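You operate a simulated robot arm through the tools that you are given. There is no shell and no other tool.

The job below is to be done with a simulated robot arm. You get a single attempt, and the scene is never put back.

## Task
Put things in order on the top of the check bench. At the end: the grey refill pack (marked "SOAP") from the top of the check bench stands on top of the blue cleaning pad; the gold middle brass weight stands on top of the black rubber roller; the blue relay from the top of the check bench stands where the grey refill pack stood; the white label roll from the top of the check bench stands on top of the silver low cone; whatever was shut is shut again. Leave all else as you found it, and nothing knocked over.

Only the result counts: the job must be done as asked and must still hold three seconds after the hand-in. Knocking over, shifting, dropping, spilling or breaking anything else fails it.

## Robot
A 6-joint arm with a two-finger parallel gripper, fixed in place. Base frame: the origin is at the foot of the arm, x ahead of it, y to its left, z up; the work surface is at about z = 0. Lengths are in mm, angles in degrees, forces in N, time in s.
With the tool pointing down near the work surface it reaches from about 180 to 460 mm from the base axis. Its first joint turns from -70.0 to 70.0 degrees. Payload 1.9 kg.
The tool frame sits at the grasp point between the pads (the TCP): z along the fingers, y along the line on which they close. The tips reach 23 mm beyond it. The gripper opens to 94 mm. The fingers are 38 mm wide and 10 mm thick; the gripper's body (54 by 96 mm) begins 39 mm behind the TCP.
Orientation is that of the tool frame in the base frame, as a unit quaternion [x, y, z, w]. With the fingers straight down and closing along the base's y, the tool's x points along the base's -x, its y along +y and its z along -z.

## Interface
- The arm moves only by the tool drive_tool. Its argument "rows" is a list that holds one entry, the list of rows, each a list of 7 numbers: the turn, a rotation vector about the tool's x, y, z in units of 120 degrees (1.0 is 120 degrees), then the shift along the tool's x, y, z in units of 400 mm (1.0 is 400 mm), then the finger opening in mm, from 0 to 94. In form: [[[rx, ry, rz, dx, dy, dz, hand], ...]]. A call has 1 to 20 rows; each row is the pose to reach, as a shift and turn from the pose commanded when the call began, along the tool's axes at that moment. A call with a number of a shift or a turn outside -1 to 1 is refused whole. A row lasts 0.2 s, in which the tool goes at most 50 mm and 8.6 degrees; a call with a longer step from one row to the next is refused whole, and so is a gripper value outside its range. A pose out of reach is approached as far as the arm can. The call stops where the force on the tool passes 40 N (or 10 N more than at its start, if that is more) or the arm is blocked; 0.2 s more then pass. Each finger travels about 108 mm/s and halts on what it meets, pressing with about 44 N; the grip force reading is that of the motor and also rises with nothing between the fingers. The clock runs only during rows and for 0.2 s after the last one: add rows that repeat a pose to give the fingers time. It gives the time, the measured TCP pose, the force on the tool (base axes), the opening and the grip force at its end, in the units of the frame above (readings bear some noise), with the torque about the TCP (base axes, N m) and any sound that the robot's microphone picked up.
- Cameras (640 x 400 px; columns grow to the right, rows downward): "scene" is fixed at [55, 324.9, 404.2]; the picture's right is [-0.72, -0.69, 0.00], its down [-0.53, 0.55, -0.65] and it looks along [0.45, -0.47, -0.76] (base axes); focal length 214 px, centre (320, 200). "wrist" rides on the gripper at [86, 16, -75] in the tool frame; the picture's right is [-0.18, 0.98, 0.00], its down [-0.58, -0.11, -0.81] and it looks along [-0.79, -0.15, 0.59] (tool axes); focal length 243 px, centre (320, 200). There is no depth. A picture from a camera that has moved, and an enlarged one, comes with that camera's place and axes in the base frame and with its lens.
- grab_frame(camera): a new picture of that camera. The clock stands still meanwhile.
- inspect(camera, box): a new picture of the part [left, top, right, bottom] of that camera's present view, enlarged. The clock stands still meanwhile.
- finish_job(): hands the job in; it is judged then, once.

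Places have to be worked out from the pictures, the camera data and where the tool is seen. Open the gripper and draw the arm clear of the work before you hand the job in, unless the task says otherwise.

The tools are called after ">>>" as name(argument=value, ...) on one line, values as JSON. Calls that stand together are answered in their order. drive_tool: Moves the arm, as the interface text tells. Its arguments: {"type":"object","properties":{"rows":{"type":"array","items":{"type":"array","items":{"type":"array","items":{"type":"number"}}}}},"required":["rows"]} The other tools are called the same way: grab_frame (camera) takes a picture; inspect (camera, box) takes an enlarged picture of a part of a camera's view; finish_job () hands the job in.

At the start:

```text
clock: 0.0
ee_pos: [253.7, 108.7, 307.7]
tool_rot: [0.0, 1.0, 0.001, 0.001]
contact_force: [0.7, -0.5, -0.4]
torque: [0.04, -0.02, 0.0]
grip_width: 93.9
finger_force: 0.0
```

scene: 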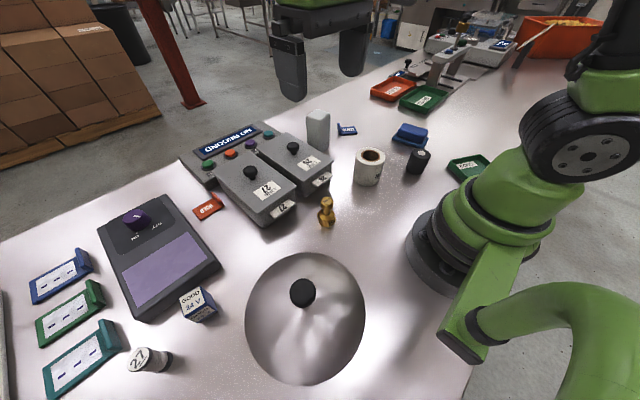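
wrist: 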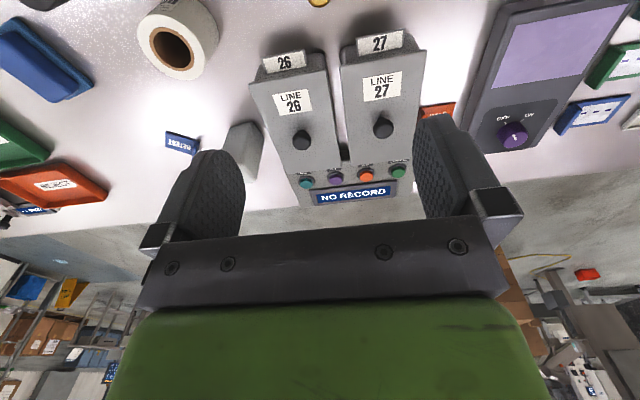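

I start by examining the scene at higher zoom to identify the objects before moving anything.

>>> inspect(camera="scene", box=[180, 90, 340, 240])

>>> inspect(camera="scene", box=[300, 60, 500, 200])

>>> inspect(camera="scene", box=[0, 180, 240, 400])

>>> inspect(camera="scene", box=[220, 180, 460, 400])

```text
2.67 times, centred on (260, 165) of scene
camera zoom: at [55.0, 324.9, 404.2], right [-0.72, -0.69, 0.0], down [-0.53, 0.55, -0.65], along [0.45, -0.47, -0.76], focal length 572 px, centre (480, 293)
```

zoom: 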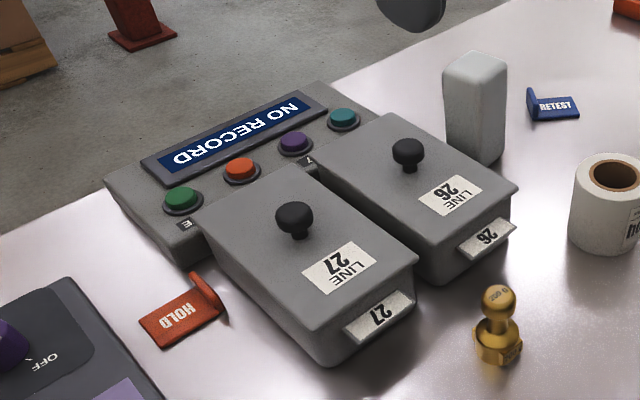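

```text
2.86 times, centred on (400, 130) of scene
camera zoom: at [55.0, 324.9, 404.2], right [-0.72, -0.69, 0.0], down [-0.53, 0.55, -0.65], along [0.45, -0.47, -0.76], focal length 613 px, centre (91, 400)
```

zoom: 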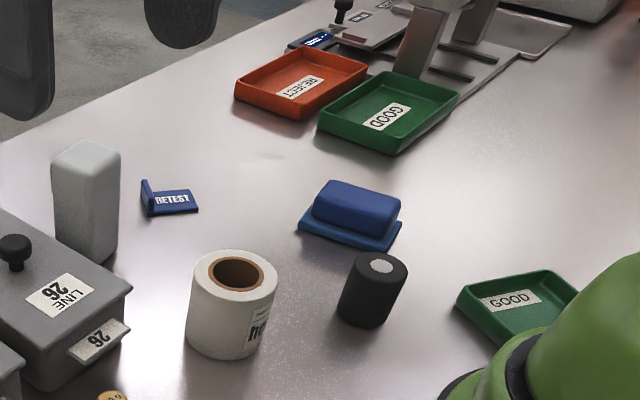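

```text
1.82 times, centred on (120, 290) of scene
camera zoom: at [55.0, 324.9, 404.2], right [-0.72, -0.69, 0.0], down [-0.53, 0.55, -0.65], along [0.45, -0.47, -0.76], focal length 390 px, centre (684, 36)
```

zoom: 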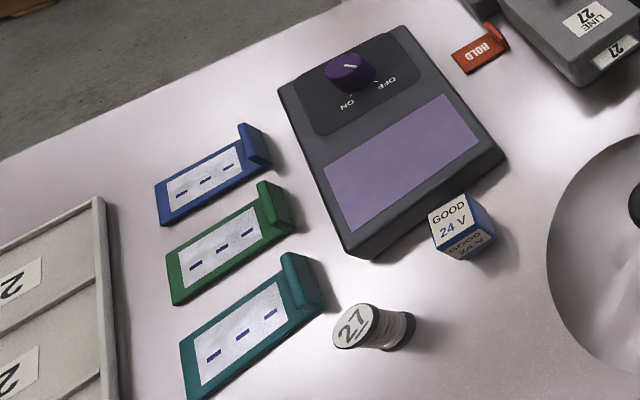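

```text
1.82 times, centred on (340, 290) of scene
camera zoom: at [55.0, 324.9, 404.2], right [-0.72, -0.69, 0.0], down [-0.53, 0.55, -0.65], along [0.45, -0.47, -0.76], focal length 390 px, centre (284, 36)
```

zoom: 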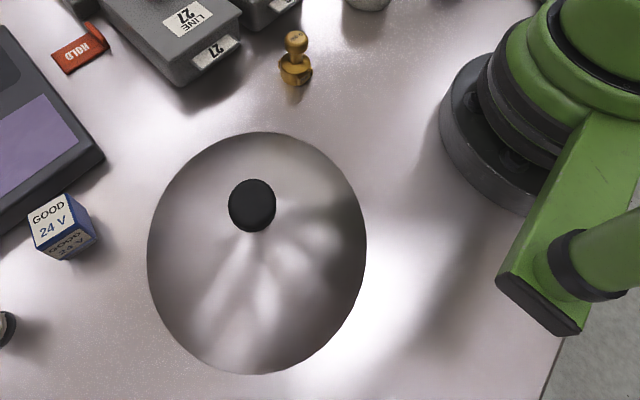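

The scene view shows the relay, pack, roll, roller, pad and one gold weight, plus a big dome and two knobbed boxes that may hide things. I check the wrist view enlarged for details of these.

>>> inspect(camera="wrist", box=[220, 0, 460, 210])

>>> inspect(camera="wrist", box=[0, 0, 260, 220])

>>> inspect(camera="scene", box=[360, 0, 560, 110])

>>> inspect(camera="scene", box=[290, 185, 370, 240])

```text
1.90 times, centred on (340, 105) of wrist
camera zoom: at [168.0, 124.3, 384.3], right [0.18, 0.98, 0.0], down [0.58, -0.11, 0.81], along [0.79, -0.15, -0.59], focal length 462 px, centre (282, 381)
```

zoom: 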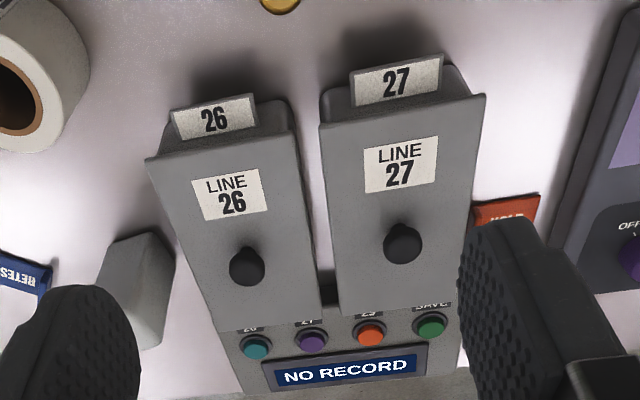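

```text
1.82 times, centred on (130, 110) of wrist
camera zoom: at [168.0, 124.3, 384.3], right [0.18, 0.98, 0.0], down [0.58, -0.11, 0.81], along [0.79, -0.15, -0.59], focal length 441 px, centre (666, 364)
```

zoom: 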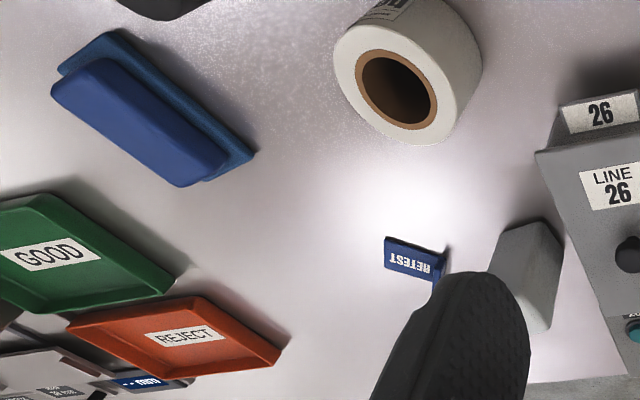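

```text
3.20 times, centred on (460, 55) of scene
camera zoom: at [55.0, 324.9, 404.2], right [-0.72, -0.69, 0.0], down [-0.53, 0.55, -0.65], along [0.45, -0.47, -0.76], focal length 686 px, centre (-128, 664)
```

zoom: 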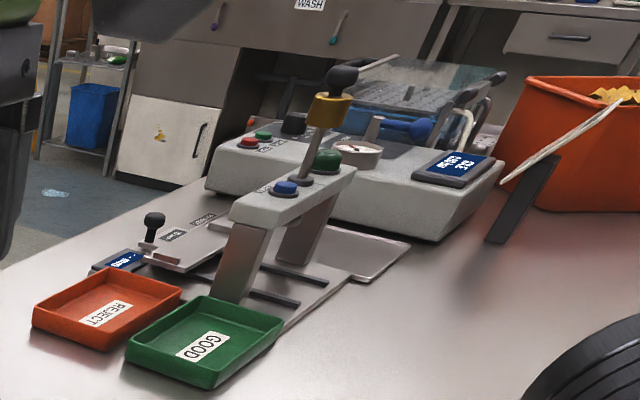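

```text
7.27 times, centred on (330, 212) of scene
camera zoom: at [55.0, 324.9, 404.2], right [-0.72, -0.69, 0.0], down [-0.53, 0.55, -0.65], along [0.45, -0.47, -0.76], focal length 1560 px, centre (247, 109)
```

zoom: 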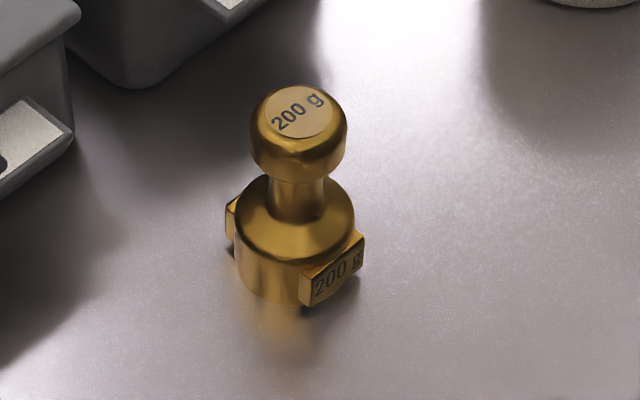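

The visible weight is marked 200 g, and no low cone is in sight, so it may be under the silver dome. I turn the arm toward the dome (about (135, 277)) at a safe height to look at it with the wrist camera.

>>> drive_tool(rows=[[[0, 0, -0.0602, 0.0447, 0.0251, -0.0062, 94], [0, 0, -0.1204, 0.0894, 0.0502, -0.0124, 94], [0, 0, -0.1806, 0.1341, 0.0753, -0.0186, 94], [0, 0, -0.2408, 0.1788, 0.1004, -0.0248, 94], [0, 0, -0.301, 0.2235, 0.1255, -0.031, 94], [0, 0, -0.3612, 0.2682, 0.1506, -0.0372, 94], [0, 0, -0.4214, 0.3129, 0.1757, -0.0434, 94], [0, 0, -0.4816, 0.3576, 0.2008, -0.0496, 94], [0, 0, -0.5418, 0.4023, 0.2259, -0.0558, 94], [0, 0, -0.5418, 0.4023, 0.2259, -0.0558, 94]]])

>>> grab_frame(camera="wrist")

>>> grab_frame(camera="scene")

```text
clock: 2.2
ee_pos: [91.7, 197.7, 331.9]
tool_rot: [-0.538, 0.843, 0.0, 0.001]
contact_force: [0.0, 0.1, -1.2]
torque: [0.0, 0.0, -0.03]
grip_width: 94.2
finger_force: 0.1
```

```text
taken
camera wrist: at [42.5, 126.7, 406.2], right [-0.81, 0.58, 0.0], down [0.34, 0.48, 0.81], along [0.47, 0.66, -0.59], focal length 243 px, centre (320, 200)
```

wrist: 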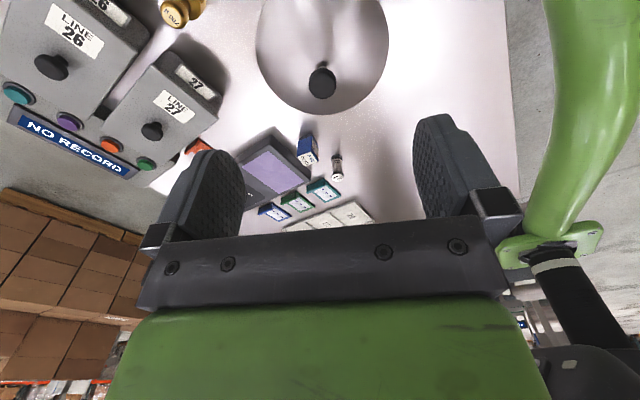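

```text
taken
```

scene: 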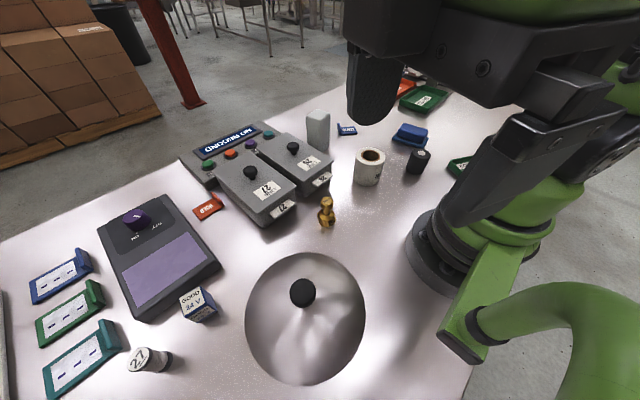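

The dome is centred near (142, 270) with its knob at about z=80. I zoom in on it from both cameras to judge its shape (dome or cone, and any gaps).

>>> inspect(camera="wrist", box=[220, 0, 420, 125])

>>> inspect(camera="scene", box=[230, 240, 380, 395])

>>> inspect(camera="wrist", box=[0, 0, 220, 180])

>>> inspect(camera="wrist", box=[230, 110, 420, 230])

```text
3.20 times, centred on (320, 62) of wrist
camera zoom: at [42.5, 126.7, 406.2], right [-0.81, 0.58, 0.0], down [0.34, 0.48, 0.81], along [0.47, 0.66, -0.59], focal length 776 px, centre (320, 640)
```

zoom: 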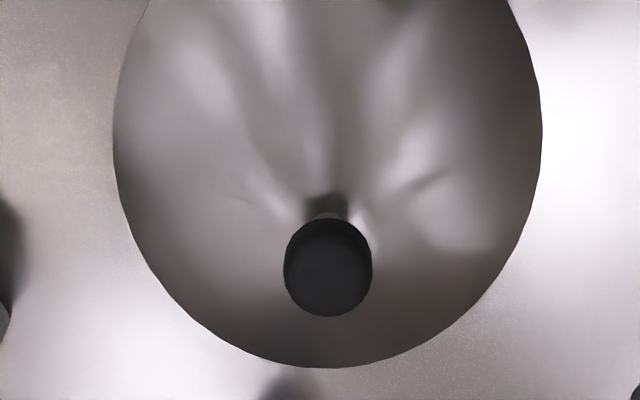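

```text
2.58 times, centred on (305, 318) of scene
camera zoom: at [55.0, 324.9, 404.2], right [-0.72, -0.69, 0.0], down [-0.53, 0.55, -0.65], along [0.45, -0.47, -0.76], focal length 554 px, centre (359, -103)
```

zoom: 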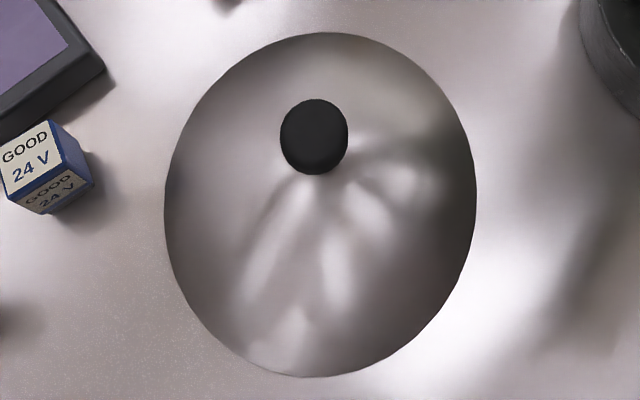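

```text
2.22 times, centred on (110, 90) of wrist
camera zoom: at [42.5, 126.7, 406.2], right [-0.81, 0.58, 0.0], down [0.34, 0.48, 0.81], along [0.47, 0.66, -0.59], focal length 539 px, centre (787, 444)
```

zoom: 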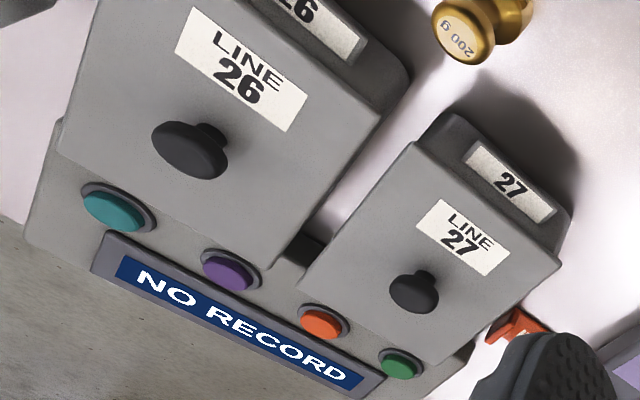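

```text
3.33 times, centred on (325, 170) of wrist
camera zoom: at [42.5, 126.7, 406.2], right [-0.81, 0.58, 0.0], down [0.34, 0.48, 0.81], along [0.47, 0.66, -0.59], focal length 809 px, centre (303, 300)
```

zoom: 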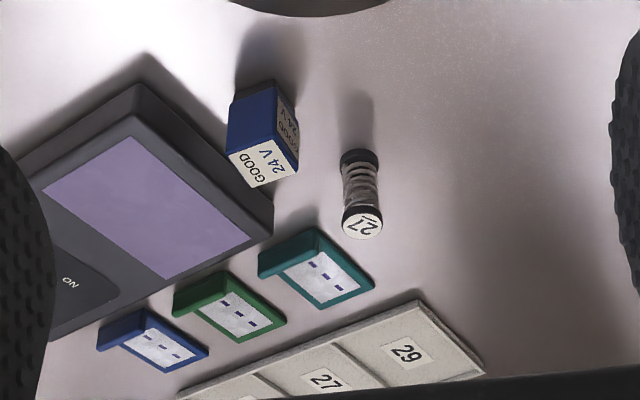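

The dome has a black knob and a conical look; no other low cone is visible yet. I swing the arm along an arc to the right side at the same height to look over the pad, roller, pack and the bench there.

>>> drive_tool(rows=[[[0, 0, 0.0667, -0.0697, -0.087, 0, 94], [0, 0, 0.1333, -0.0515, -0.1723, 0, 94], [0, 0, 0.2, -0.0217, -0.2542, 0, 94], [0, 0, 0.2667, 0.0192, -0.3312, 0, 94], [0, 0, 0.3333, 0.0705, -0.4017, 0, 94], [0, 0, 0.4, 0.131, -0.4645, 0, 94], [0, 0, 0.4667, 0.1998, -0.5182, 0, 94], [0, 0, 0.5333, 0.2753, -0.5617, 0, 94], [0, 0, 0.6, 0.3561, -0.5944, 0, 94], [0, 0, 0.6667, 0.4408, -0.6155, 0, 94], [0, 0, 0.7333, 0.5275, -0.6246, 0, 94], [0, 0, 0.8, 0.6146, -0.6216, 0, 94], [0, 0, 0.8667, 0.7005, -0.6064, 0, 94], [0, 0, 0.9333, 0.7834, -0.5795, 0, 94], [0, 0, 0.9333, 0.7834, -0.5795, 0, 94]]])

>>> grab_frame(camera="wrist")

>>> grab_frame(camera="scene")

```text
clock: 5.4
ee_pos: [171.2, -184.1, 330.5]
tool_rot: [0.4, 0.917, 0.001, 0.001]
contact_force: [0.6, 0.2, -0.2]
torque: [0.02, -0.01, 0.02]
grip_width: 94.1
finger_force: 0.1
```

```text
taken
camera wrist: at [124.5, -110.0, 406.0], right [0.85, 0.53, 0.0], down [0.32, -0.5, 0.81], along [0.43, -0.68, -0.59], focal length 243 px, centre (320, 200)
```

wrist: 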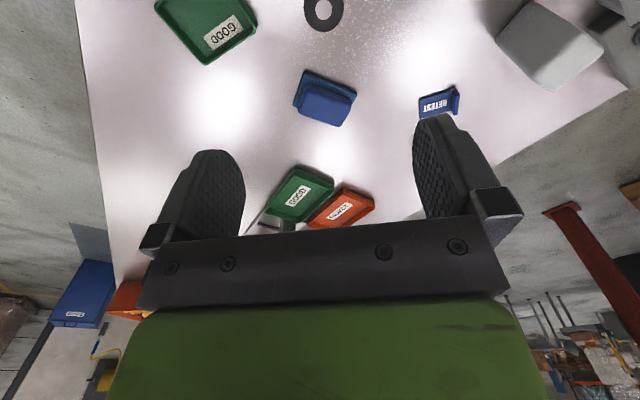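

```text
taken
```

scene: 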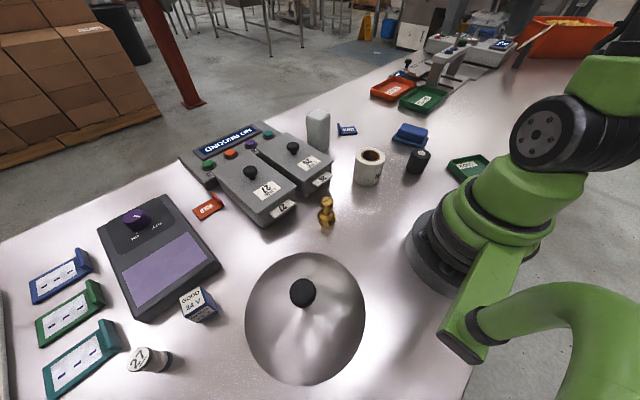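

The right side shows just pad, roller (ring on top), trays, the RETEST tag and the pack. I zoom on the roller and pad from the wrist view to locate them precisely.

>>> inspect(camera="wrist", box=[260, 0, 400, 140])

>>> inspect(camera="wrist", box=[400, 0, 640, 140])

>>> inspect(camera="scene", box=[340, 100, 500, 200])

```text
2.86 times, centred on (330, 70) of wrist
camera zoom: at [124.5, -110.0, 406.0], right [0.85, 0.53, 0.0], down [0.32, -0.5, 0.81], along [0.43, -0.68, -0.59], focal length 693 px, centre (291, 571)
```

zoom: 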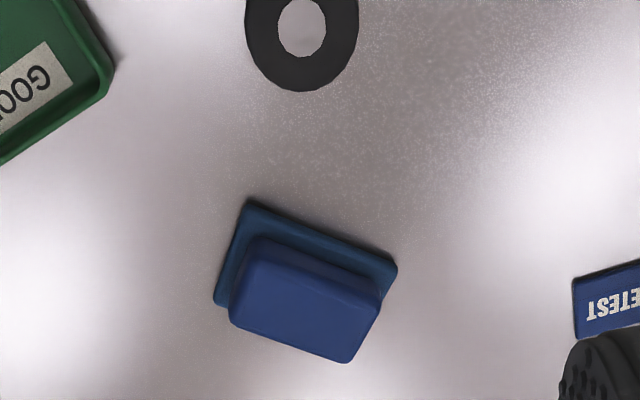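

```text
2.67 times, centred on (520, 70) of wrist
camera zoom: at [124.5, -110.0, 406.0], right [0.85, 0.53, 0.0], down [0.32, -0.5, 0.81], along [0.43, -0.68, -0.59], focal length 647 px, centre (-213, 547)
```

zoom: 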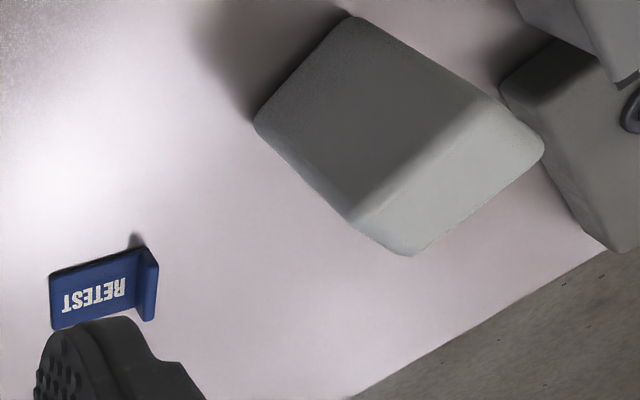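

```text
4.00 times, centred on (420, 150) of scene
camera zoom: at [55.0, 324.9, 404.2], right [-0.72, -0.69, 0.0], down [-0.53, 0.55, -0.65], along [0.45, -0.47, -0.76], focal length 858 px, centre (-80, 400)
```

zoom: 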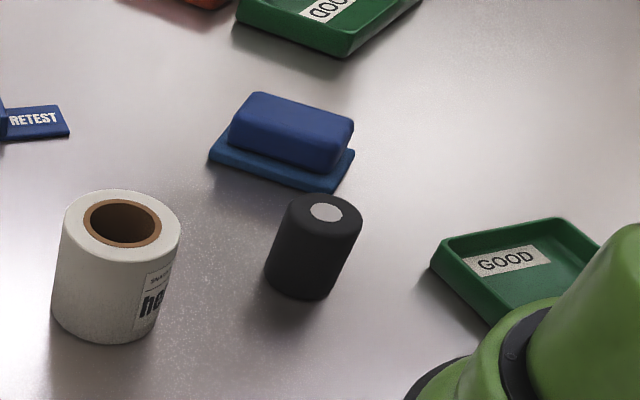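

Bench contents on the right are clear: pad near (254,-303), roller near (179,-195). Now I swing back above the dome to measure its knob closely.

>>> drive_tool(rows=[[[0, 0, -0.0699, 0.0067, 0.0911, 0, 94], [0, 0, -0.1398, 0.0266, 0.1803, 0, 94], [0, 0, -0.2096, 0.0593, 0.2657, 0, 94], [0, 0, -0.2795, 0.1041, 0.3453, 0, 94], [0, 0, -0.3494, 0.16, 0.4176, 0, 94], [0, 0, -0.4193, 0.2259, 0.481, 0, 94], [0, 0, -0.4891, 0.3003, 0.534, 0, 94], [0, 0, -0.559, 0.3817, 0.5757, 0, 94], [0, 0, -0.6289, 0.4682, 0.605, 0, 94], [0, 0, -0.6988, 0.558, 0.6214, 0, 94], [0, 0, -0.7686, 0.6494, 0.6245, 0, 94], [0, 0, -0.8385, 0.7402, 0.6143, 0, 94], [0, 0, -0.9083, 0.8285, 0.591, 0, 94], [0, 0, -0.9083, 0.8285, 0.591, 0, 94]]])

```text
clock: 8.4
ee_pos: [117.3, 221.8, 329.8]
tool_rot: [-0.515, 0.857, 0.0, 0.0]
contact_force: [-0.5, -0.8, -0.1]
torque: [0.01, 0.02, -0.01]
grip_width: 94.0
finger_force: 0.1
```

I move out and down to hover over the knob at z≈200 for a closer look.

>>> drive_tool(rows=[[[0, 0, 0, -0.035, 0.001, 0.08, 94], [0, 0, 0, -0.07, 0.0015, 0.16, 94], [0, 0, 0, -0.105, 0.002, 0.24, 94], [0, 0, 0, -0.138, 0.0027, 0.325, 94], [0, 0, 0, -0.138, 0.0027, 0.325, 94]]])

>>> grab_frame(camera="wrist")

>>> grab_frame(camera="scene")

```text
clock: 9.6
ee_pos: [142.2, 270.9, 200.0]
tool_rot: [-0.515, 0.857, 0.001, 0.0]
contact_force: [0.4, -0.4, 0.4]
torque: [0.0, 0.01, -0.05]
grip_width: 94.1
finger_force: 0.0
```

```text
taken
camera wrist: at [87.9, 202.0, 274.8], right [-0.78, 0.62, 0.0], down [0.37, 0.46, 0.81], along [0.5, 0.63, -0.59], focal length 243 px, centre (320, 200)
```

wrist: 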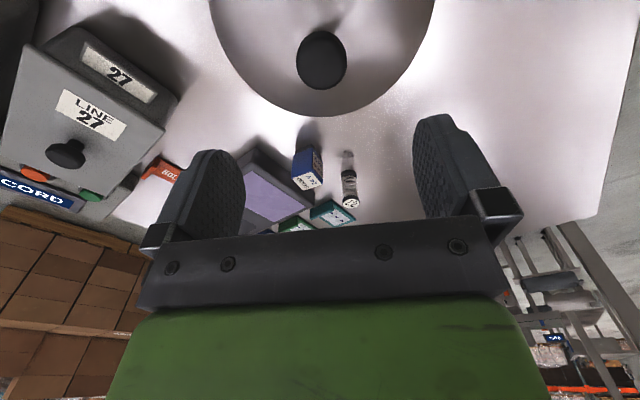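

```text
taken
```

scene: 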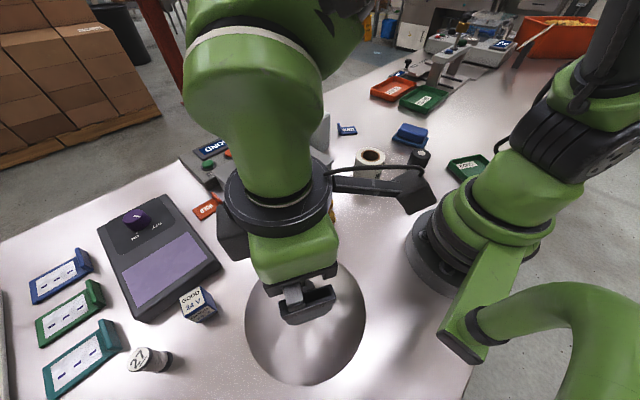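

The knob appears almost exactly beneath the TCP. I zoom in to measure the offset accurately.

>>> inspect(camera="wrist", box=[260, 0, 400, 120])

>>> inspect(camera="scene", box=[230, 240, 380, 395])

```text
3.33 times, centred on (330, 60) of wrist
camera zoom: at [87.9, 202.0, 274.8], right [-0.78, 0.62, 0.0], down [0.37, 0.46, 0.81], along [0.5, 0.63, -0.59], focal length 809 px, centre (287, 667)
```

zoom: 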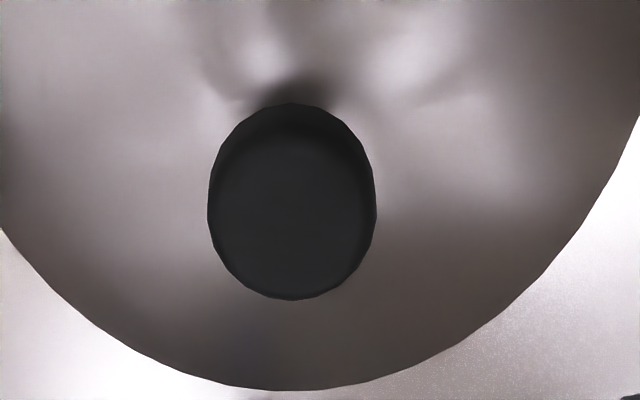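

```text
2.58 times, centred on (305, 318) of scene
camera zoom: at [55.0, 324.9, 404.2], right [-0.72, -0.69, 0.0], down [-0.53, 0.55, -0.65], along [0.45, -0.47, -0.76], focal length 554 px, centre (359, -103)
```

zoom: 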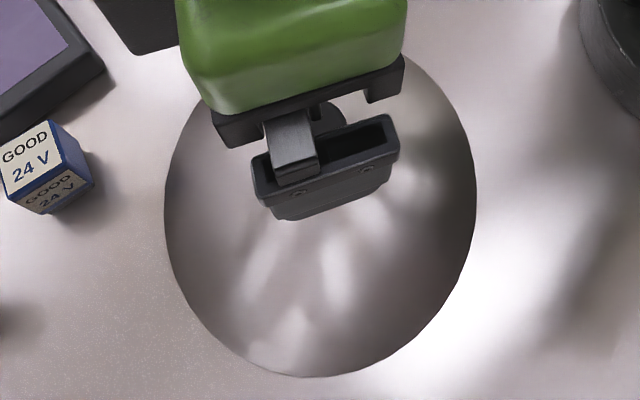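

The knob (≈38 mm wide) is about 1 mm toward tool +y. I correct that and descend to z≈115, still above the knob, to judge heights.

>>> drive_tool(rows=[[[0, 0, 0, 0, 0.0028, 0.1, 94], [0, 0, 0, 0, 0.0028, 0.2125, 94], [0, 0, 0, 0, 0.0028, 0.2125, 94]]])

>>> grab_frame(camera="wrist")

>>> inspect(camera="scene", box=[230, 200, 400, 395])

```text
clock: 10.4
ee_pos: [140.6, 270.6, 115.1]
tool_rot: [-0.514, 0.858, 0.0, 0.001]
contact_force: [0.5, -0.9, -0.4]
torque: [-0.02, -0.01, 0.02]
grip_width: 93.9
finger_force: 0.1
```

```text
taken
camera wrist: at [85.4, 201.9, 190.6], right [-0.78, 0.62, 0.0], down [0.37, 0.46, 0.81], along [0.5, 0.63, -0.59], focal length 243 px, centre (320, 200)
```

wrist: 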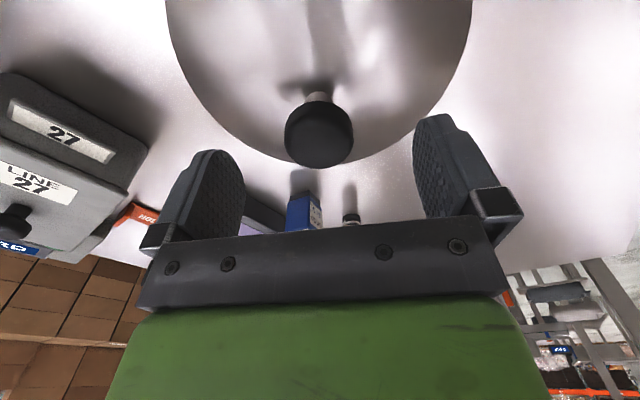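

```text
2.05 times, centred on (315, 298) of scene
camera zoom: at [55.0, 324.9, 404.2], right [-0.72, -0.69, 0.0], down [-0.53, 0.55, -0.65], along [0.45, -0.47, -0.76], focal length 440 px, centre (330, 0)
```

zoom: 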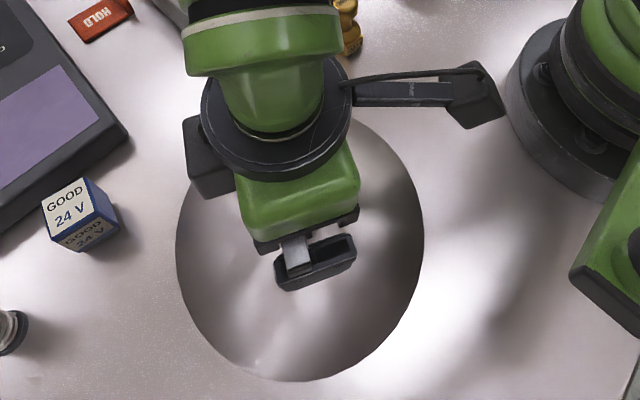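

The knob is centred at about z=82 with its neck below, aligned with the TCP. I descend to z≈90 (tips at 67, above the dome surface), and close on the knob.

>>> drive_tool(rows=[[[0, 0, 0, 0, 0, 0.03, 94], [0, 0, 0, 0, 0, 0.0625, 94], [0, 0, 0, 0, 0, 0.0625, 94], [0, 0, 0, 0, 0, 0.0625, 60], [0, 0, 0, 0, 0, 0.0625, 42], [0, 0, 0, 0, 0, 0.0625, 34], [0, 0, 0, 0, 0, 0.0625, 30], [0, 0, 0, 0, 0, 0.0625, 30]]])

>>> grab_frame(camera="wrist")

```text
clock: 12.2
ee_pos: [140.1, 269.9, 90.6]
tool_rot: [-0.515, 0.857, 0.0, 0.001]
contact_force: [-1.3, -0.4, -0.6]
torque: [0.14, 0.07, 0.0]
grip_width: 37.4
finger_force: 44.1
```

```text
taken
camera wrist: at [86.2, 202.0, 166.1], right [-0.78, 0.62, 0.0], down [0.37, 0.46, 0.81], along [0.5, 0.63, -0.59], focal length 243 px, centre (320, 200)
```

wrist: 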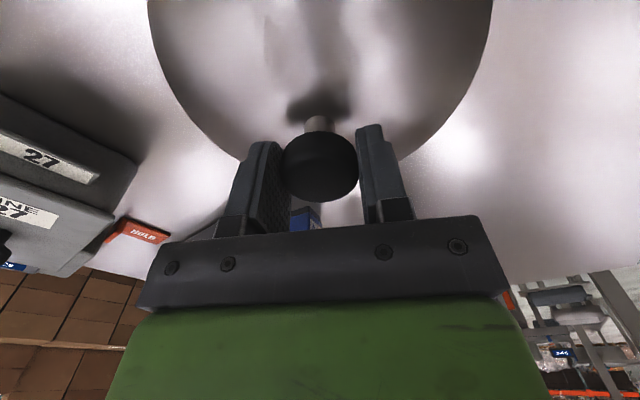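

The knob is gripped at 37.4 mm. I lift straight up by about 100 mm, watching the force, then look beneath.

>>> drive_tool(rows=[[[0, 0, 0, 0, 0, -0.01, 28], [0, 0, 0, 0, 0, -0.03, 28], [0, 0, 0, 0, 0, -0.06, 28], [0, 0, 0, 0, 0, -0.1, 28], [0, 0, 0, 0, 0, -0.15, 28], [0, 0, 0, 0, 0, -0.2, 28], [0, 0, 0, 0, 0, -0.25, 28], [0, 0, 0, 0, 0, -0.25, 28]]])

>>> grab_frame(camera="scene")

>>> grab_frame(camera="wrist")

```text
clock: 14.0
ee_pos: [140.3, 270.0, 191.4]
tool_rot: [-0.515, 0.857, 0.0, 0.001]
contact_force: [-0.4, 0.2, -4.1]
torque: [0.0, -0.02, 0.0]
grip_width: 37.3
finger_force: 44.0
```

```text
taken
```

scene: 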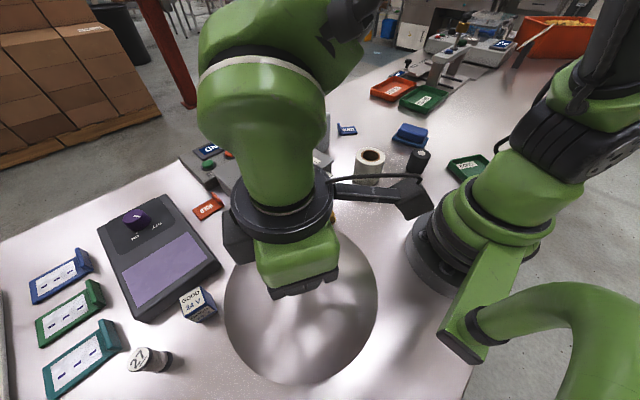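

```text
taken
camera wrist: at [87.2, 200.9, 267.0], right [-0.78, 0.62, 0.0], down [0.37, 0.46, 0.81], along [0.5, 0.63, -0.59], focal length 243 px, centre (320, 200)
```

wrist: 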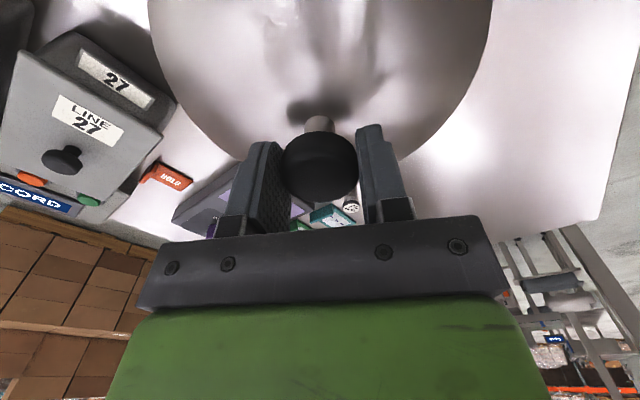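

The dome weighs about 4 N and came up cleanly. I raise it more and swing it right so that the spot beneath becomes visible.

>>> drive_tool(rows=[[[0, 0, 0, 0, 0, -0.09, 28], [0, 0, 0, 0, 0, -0.175, 28], [0, 0, 0.0617, 0.0064, -0.0982, -0.175, 28], [0, 0, 0.1233, 0.0253, -0.1948, -0.175, 28], [0, 0, 0.185, 0.0565, -0.2881, -0.175, 28], [0, 0, 0.2467, 0.0995, -0.3766, -0.175, 28], [0, 0, 0.3083, 0.1536, -0.4589, -0.175, 28], [0, 0, 0.3083, 0.1536, -0.4589, -0.175, 28]]])

>>> grab_frame(camera="scene")

```text
clock: 15.8
ee_pos: [275.3, 130.4, 260.9]
tool_rot: [-0.215, 0.977, 0.0, 0.002]
contact_force: [0.4, -0.2, -4.0]
torque: [0.02, -0.04, 0.01]
grip_width: 37.4
finger_force: 44.1
```

```text
taken
```

scene: 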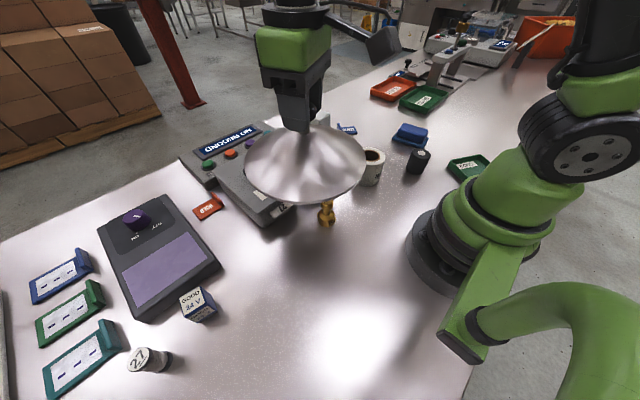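

Nothing lies under the dome. I zoom to see its profile now that it is seen more from the side.

>>> inspect(camera="scene", box=[230, 80, 390, 240])

>>> inspect(camera="scene", box=[200, 220, 460, 400])

```text
2.50 times, centred on (310, 160) of scene
camera zoom: at [55.0, 324.9, 404.2], right [-0.72, -0.69, 0.0], down [-0.53, 0.55, -0.65], along [0.45, -0.47, -0.76], focal length 536 px, centre (345, 300)
```

zoom: 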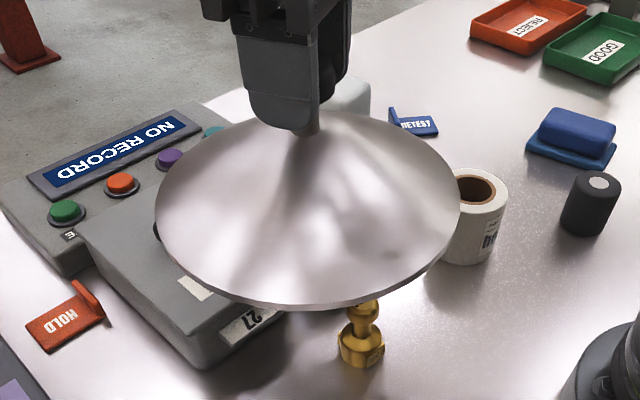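

```text
2.22 times, centred on (330, 310) of scene
camera zoom: at [55.0, 324.9, 404.2], right [-0.72, -0.69, 0.0], down [-0.53, 0.55, -0.65], along [0.45, -0.47, -0.76], focal length 477 px, centre (298, -44)
```

zoom: 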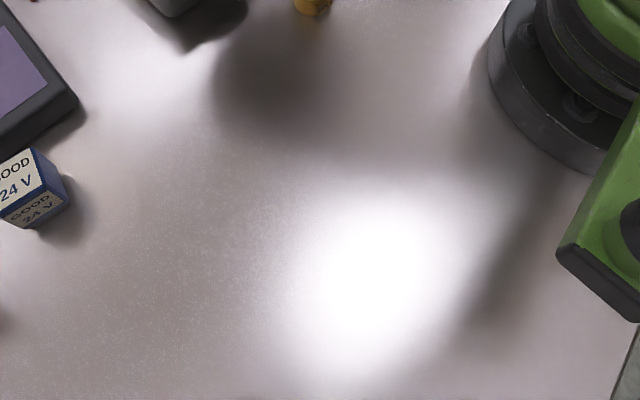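

The spot under the dome is empty, so it's just a cone-shaped cover. I put it back exactly along the reversed path.

>>> drive_tool(rows=[[[0, 0, -0.0617, 0.0064, 0.0982, 0, 28], [0, 0, -0.1233, 0.0253, 0.1948, 0, 28], [0, 0, -0.185, 0.0565, 0.2881, 0, 28], [0, 0, -0.2467, 0.0995, 0.3766, 0, 28], [0, 0, -0.3083, 0.1536, 0.4589, 0, 28], [0, 0, -0.3083, 0.1536, 0.4589, 0.09, 28], [0, 0, -0.3083, 0.1536, 0.4589, 0.18, 28], [0, 0, -0.3083, 0.1536, 0.4589, 0.25, 28], [0, 0, -0.3083, 0.1536, 0.4589, 0.32, 28], [0, 0, -0.3083, 0.1536, 0.4589, 0.37, 28], [0, 0, -0.3083, 0.1536, 0.4589, 0.4, 28], [0, 0, -0.3083, 0.1536, 0.4589, 0.415, 28], [0, 0, -0.3083, 0.1536, 0.4589, 0.425, 28], [0, 0, -0.3083, 0.1536, 0.4589, 0.425, 28]]])

>>> grab_frame(camera="scene")

```text
clock: 18.8
ee_pos: [142.1, 268.9, 91.9]
tool_rot: [-0.515, 0.857, 0.0, 0.001]
contact_force: [-0.6, 0.2, -4.1]
torque: [0.01, -0.01, -0.01]
grip_width: 37.7
finger_force: 44.4
```

```text
taken
```

scene: 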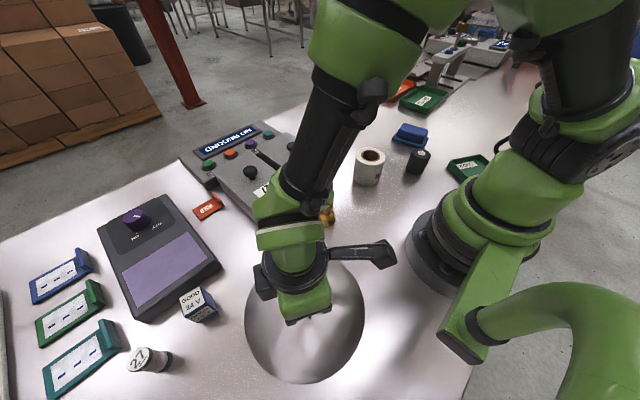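

The cone is still hanging about a millimetre above the bench (force 4 N). I lower slightly and re-read the pose.

>>> drive_tool(rows=[[[0, 0, 0, 0, 0, 0.0015, 28], [0, 0, 0, 0, 0, 0.003, 28], [0, 0, 0, 0, 0, 0.003, 28]]])

```text
clock: 19.6
ee_pos: [141.7, 269.8, 91.7]
tool_rot: [-0.515, 0.857, 0.0, 0.001]
contact_force: [4.7, -11.9, 28.9]
torque: [-0.59, 0.41, 0.26]
grip_width: 37.3
finger_force: 44.2
```

Contact with the bench is made (29 N up). I ease off half a millimetre and open the gripper.

>>> drive_tool(rows=[[[0, 0, 0, 0, 0, -0.0018, 28], [0, 0, 0, 0, 0, -0.0018, 28], [0, 0, 0, 0, 0, -0.0018, 45], [0, 0, 0, 0, 0, -0.0018, 60], [0, 0, 0, 0, 0, -0.0018, 94], [0, 0, 0, 0, 0, -0.0018, 94]]])

>>> grab_frame(camera="wrist")

>>> inspect(camera="scene", box=[230, 240, 380, 395])

```text
clock: 21.0
ee_pos: [141.2, 269.5, 90.5]
tool_rot: [-0.515, 0.857, 0.001, 0.0]
contact_force: [1.1, 0.1, 0.5]
torque: [-0.02, 0.0, 0.01]
grip_width: 93.8
finger_force: 0.1
```

```text
taken
camera wrist: at [87.5, 201.3, 166.1], right [-0.78, 0.62, 0.0], down [0.37, 0.46, 0.81], along [0.5, 0.63, -0.59], focal length 243 px, centre (320, 200)
```

wrist: 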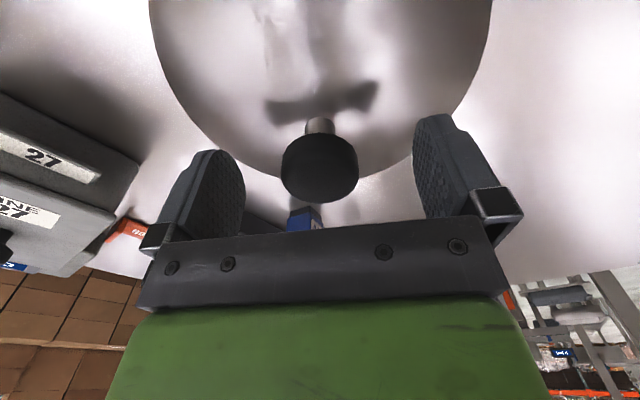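

```text
2.58 times, centred on (305, 318) of scene
camera zoom: at [55.0, 324.9, 404.2], right [-0.72, -0.69, 0.0], down [-0.53, 0.55, -0.65], along [0.45, -0.47, -0.76], focal length 554 px, centre (359, -103)
```

zoom: 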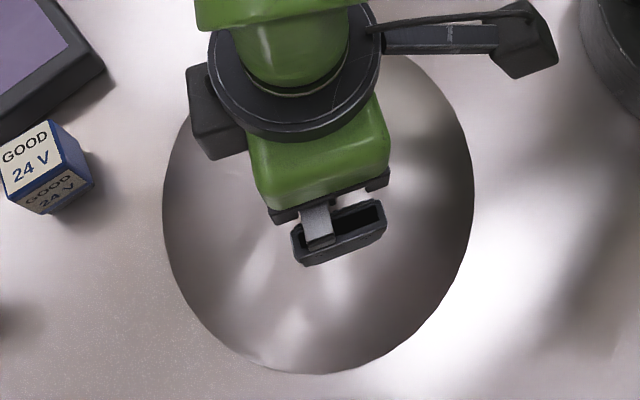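

The cone is back within about 2 mm of its start. Next I rise and move over in front of the LINE 26/27 boxes for a close look at whether they open.

>>> drive_tool(rows=[[[0, 0, 0, 0, 0, -0.1, 94], [0, 0, 0, 0, 0, -0.2, 94], [0, 0, 0, 0, 0, -0.3, 94], [0, 0, 0, 0, 0, -0.4, 94], [0, 0, 0.0619, 0.0386, -0.0644, -0.4, 94], [0, 0, 0.1238, 0.0771, -0.1287, -0.4, 94], [0, 0, 0.1857, 0.1157, -0.1931, -0.4, 94], [0, 0, 0.2476, 0.1543, -0.2574, -0.4, 94], [0, 0, 0.3095, 0.1929, -0.3218, -0.4, 94], [0, 0, 0.3714, 0.2314, -0.3861, -0.4, 94], [0, 0, 0.4333, 0.27, -0.4505, -0.4, 94], [0, 0, 0.4333, 0.27, -0.4505, -0.4, 94]]])

>>> grab_frame(camera="wrist")

>>> inspect(camera="scene", box=[230, 240, 380, 395])

```text
clock: 23.6
ee_pos: [247.4, 89.5, 251.2]
tool_rot: [-0.086, 0.996, 0.0, 0.0]
contact_force: [-0.7, -0.8, 0.1]
torque: [0.03, 0.0, -0.02]
grip_width: 94.1
finger_force: 0.1
```

```text
taken
camera wrist: at [161.3, 90.8, 326.4], right [0.01, 1.0, 0.0], down [0.59, -0.01, 0.81], along [0.81, -0.01, -0.59], focal length 243 px, centre (320, 200)
```

wrist: 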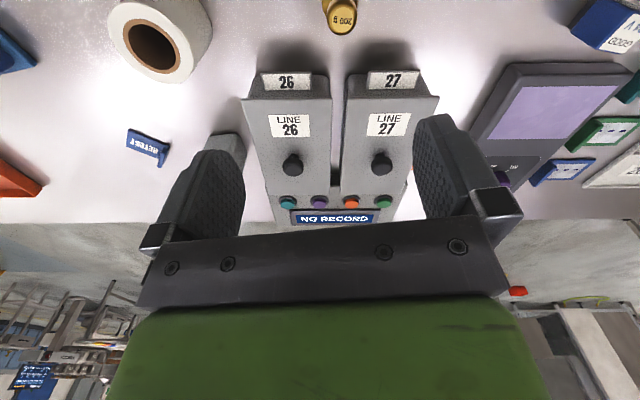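

```text
2.58 times, centred on (305, 318) of scene
camera zoom: at [55.0, 324.9, 404.2], right [-0.72, -0.69, 0.0], down [-0.53, 0.55, -0.65], along [0.45, -0.47, -0.76], focal length 554 px, centre (359, -103)
```

zoom: 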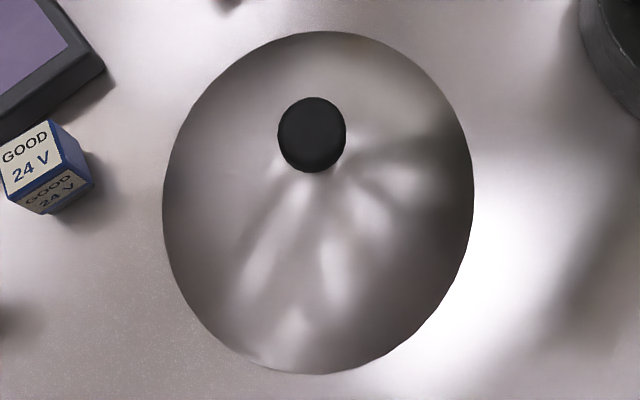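

The cone moved only about 1.5 mm overall. Now I zoom on the LINE boxes.

>>> inspect(camera="wrist", box=[230, 50, 450, 240])

>>> inspect(camera="wrist", box=[90, 0, 260, 130])

>>> inspect(camera="wrist", box=[420, 0, 640, 210])

```text
2.11 times, centred on (340, 145) of wrist
camera zoom: at [161.3, 90.8, 326.4], right [0.01, 1.0, 0.0], down [0.59, -0.01, 0.81], along [0.81, -0.01, -0.59], focal length 511 px, centre (278, 316)
```

zoom: 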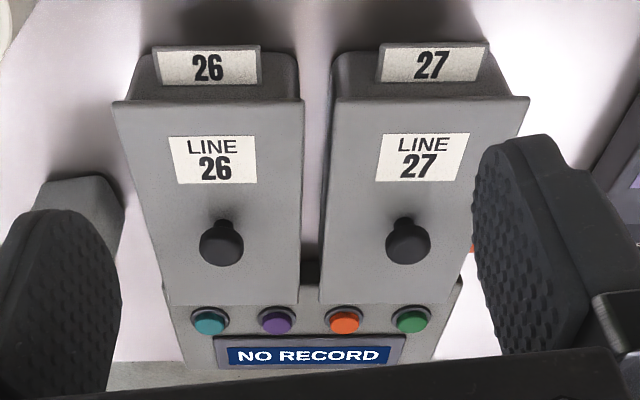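

```text
3.08 times, centred on (175, 65) of wrist
camera zoom: at [161.3, 90.8, 326.4], right [0.01, 1.0, 0.0], down [0.59, -0.01, 0.81], along [0.81, -0.01, -0.59], focal length 746 px, centre (766, 615)
```

zoom: 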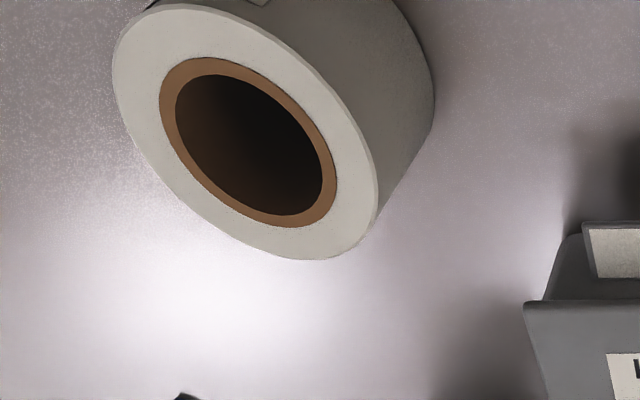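

```text
1.90 times, centred on (530, 105) of wrist
camera zoom: at [161.3, 90.8, 326.4], right [0.01, 1.0, 0.0], down [0.59, -0.01, 0.81], along [0.81, -0.01, -0.59], focal length 462 px, centre (-80, 381)
```

zoom: 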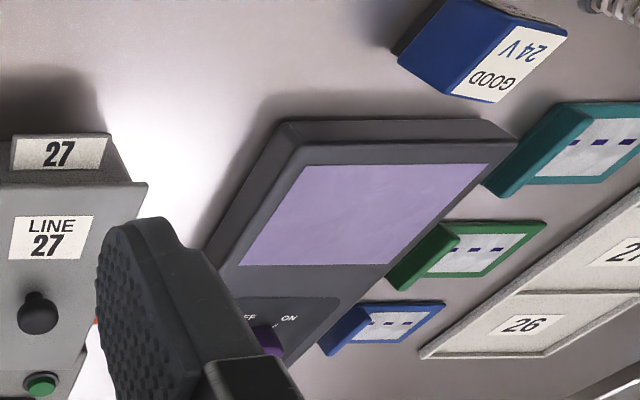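

The boxes look like bins with lift-off lids (LINE 26 knob ≈ (412, 50, 82)). Since a weight of another size could be hidden inside, I move above the LINE 26 knob to check it.

>>> drive_tool(rows=[[[0, 0, 0.006, -0.097, -0.0422, 0.03, 94], [0, 0, 0.012, -0.194, -0.0843, 0.06, 94], [0, 0, 0.018, -0.291, -0.1265, 0.09, 94], [0, 0, 0.025, -0.388, -0.1687, 0.1275, 94], [0, 0, 0.025, -0.388, -0.1687, 0.1275, 94]]])

>>> grab_frame(camera="wrist")

>>> grab_frame(camera="scene")

```text
clock: 24.8
ee_pos: [414.8, 51.8, 198.6]
tool_rot: [-0.061, 0.998, 0.0, 0.0]
contact_force: [-0.1, 0.4, -0.9]
torque: [0.02, 0.02, 0.01]
grip_width: 94.1
finger_force: 0.0
```

```text
taken
camera wrist: at [327.5, 57.4, 274.1], right [0.06, 1.0, 0.0], down [0.59, -0.04, 0.81], along [0.8, -0.05, -0.59], focal length 243 px, centre (320, 200)
```

wrist: 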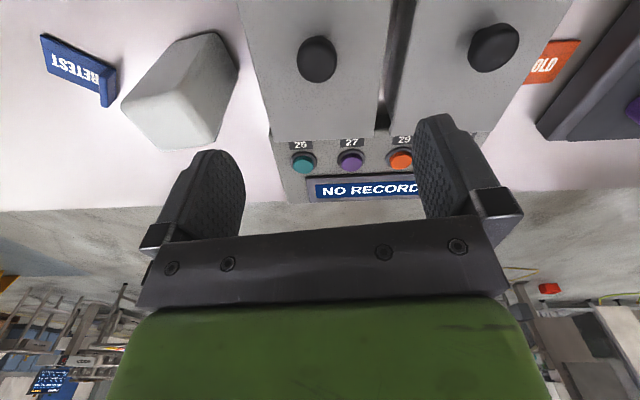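

```text
taken
```

scene: 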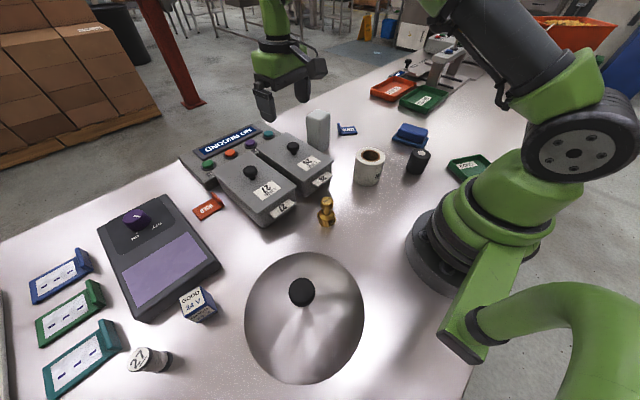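

The LINE 26 knob is nearly below the TCP. I zoom to refine.

>>> inspect(camera="wrist", box=[240, 0, 400, 130])

>>> inspect(camera="scene", box=[170, 100, 340, 235])

```text
3.08 times, centred on (320, 65) of wrist
camera zoom: at [327.5, 57.4, 274.1], right [0.06, 1.0, 0.0], down [0.59, -0.04, 0.81], along [0.8, -0.05, -0.59], focal length 746 px, centre (320, 615)
```

zoom: 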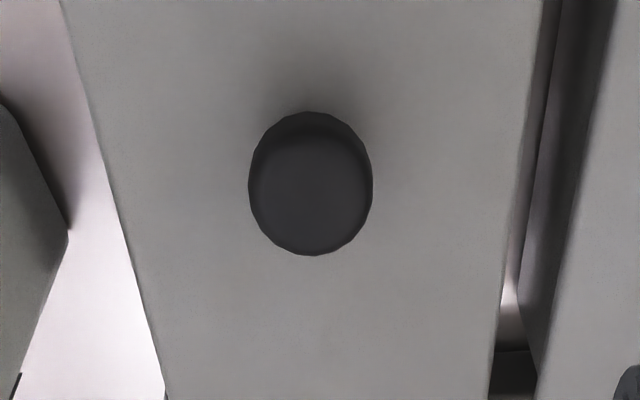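

```text
2.96 times, centred on (255, 168) of scene
camera zoom: at [55.0, 324.9, 404.2], right [-0.72, -0.69, 0.0], down [-0.53, 0.55, -0.65], along [0.45, -0.47, -0.76], focal length 636 px, centre (513, 296)
```

zoom: 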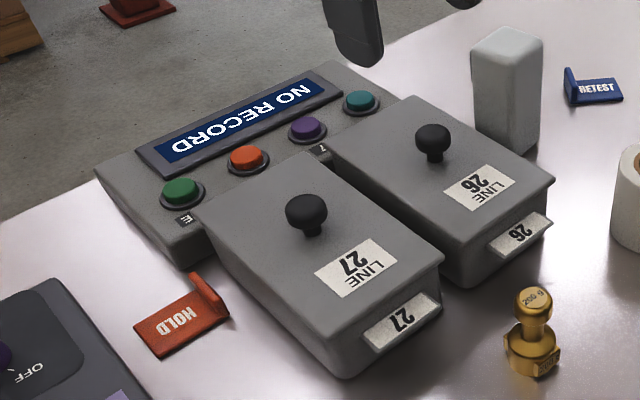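

The lid knob is 30 mm wide, 2.3 mm toward tool −y, lid surface near z≈62. I descend to z≈94 with tips at ~71 and grip the knob.

>>> drive_tool(rows=[[[0, 0, 0, 0.0025, -0.0059, 0.09, 94], [0, 0, 0, 0.0025, -0.0059, 0.18, 94], [0, 0, 0, 0.0025, -0.0059, 0.23, 94], [0, 0, 0, 0.0025, -0.0059, 0.2625, 94], [0, 0, 0, 0.0025, -0.0059, 0.2625, 94]]])

>>> grab_frame(camera="wrist")

>>> inspect(camera="scene", box=[170, 50, 340, 235])

```text
clock: 26.0
ee_pos: [413.8, 50.0, 94.4]
tool_rot: [-0.061, 0.998, 0.001, 0.0]
contact_force: [0.0, -0.2, 0.6]
torque: [-0.01, 0.05, 0.04]
grip_width: 94.1
finger_force: 0.2
```

```text
taken
camera wrist: at [326.1, 54.5, 169.4], right [0.06, 1.0, 0.0], down [0.59, -0.04, 0.81], along [0.81, -0.05, -0.59], focal length 243 px, centre (320, 200)
```

wrist: 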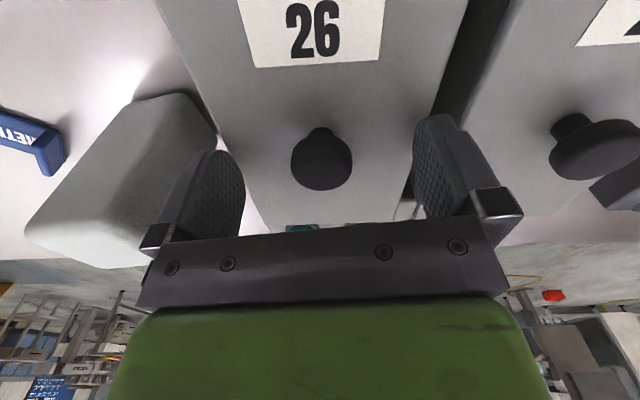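

```text
2.16 times, centred on (255, 142) of scene
camera zoom: at [55.0, 324.9, 404.2], right [-0.72, -0.69, 0.0], down [-0.53, 0.55, -0.65], along [0.45, -0.47, -0.76], focal length 464 px, centre (460, 324)
```

zoom: 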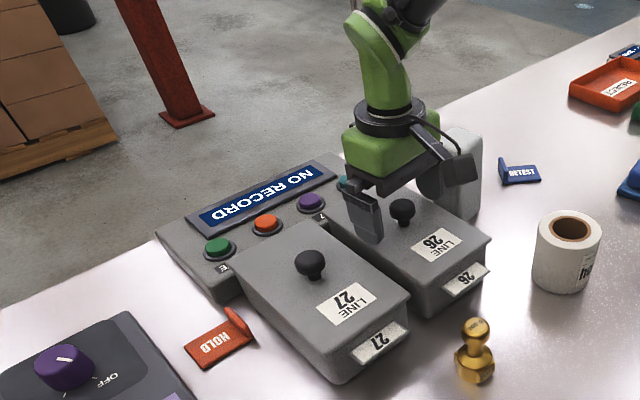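

The knob sits centred between the fingers with its middle at z≈81. I close on it.

>>> drive_tool(rows=[[[0, 0, 0, 0, 0, 0.0025, 70], [0, 0, 0, 0, 0, 0.005, 48], [0, 0, 0, 0, 0, 0.005, 36], [0, 0, 0, 0, 0, 0.005, 26], [0, 0, 0, 0, 0, 0.005, 20], [0, 0, 0, 0, 0, 0.005, 20]]])

```text
clock: 27.4
ee_pos: [413.9, 48.7, 93.0]
tool_rot: [-0.061, 0.998, 0.001, 0.001]
contact_force: [-1.0, -0.7, 0.1]
torque: [0.02, 0.01, 0.01]
grip_width: 28.5
finger_force: 43.8
heard: snap
```

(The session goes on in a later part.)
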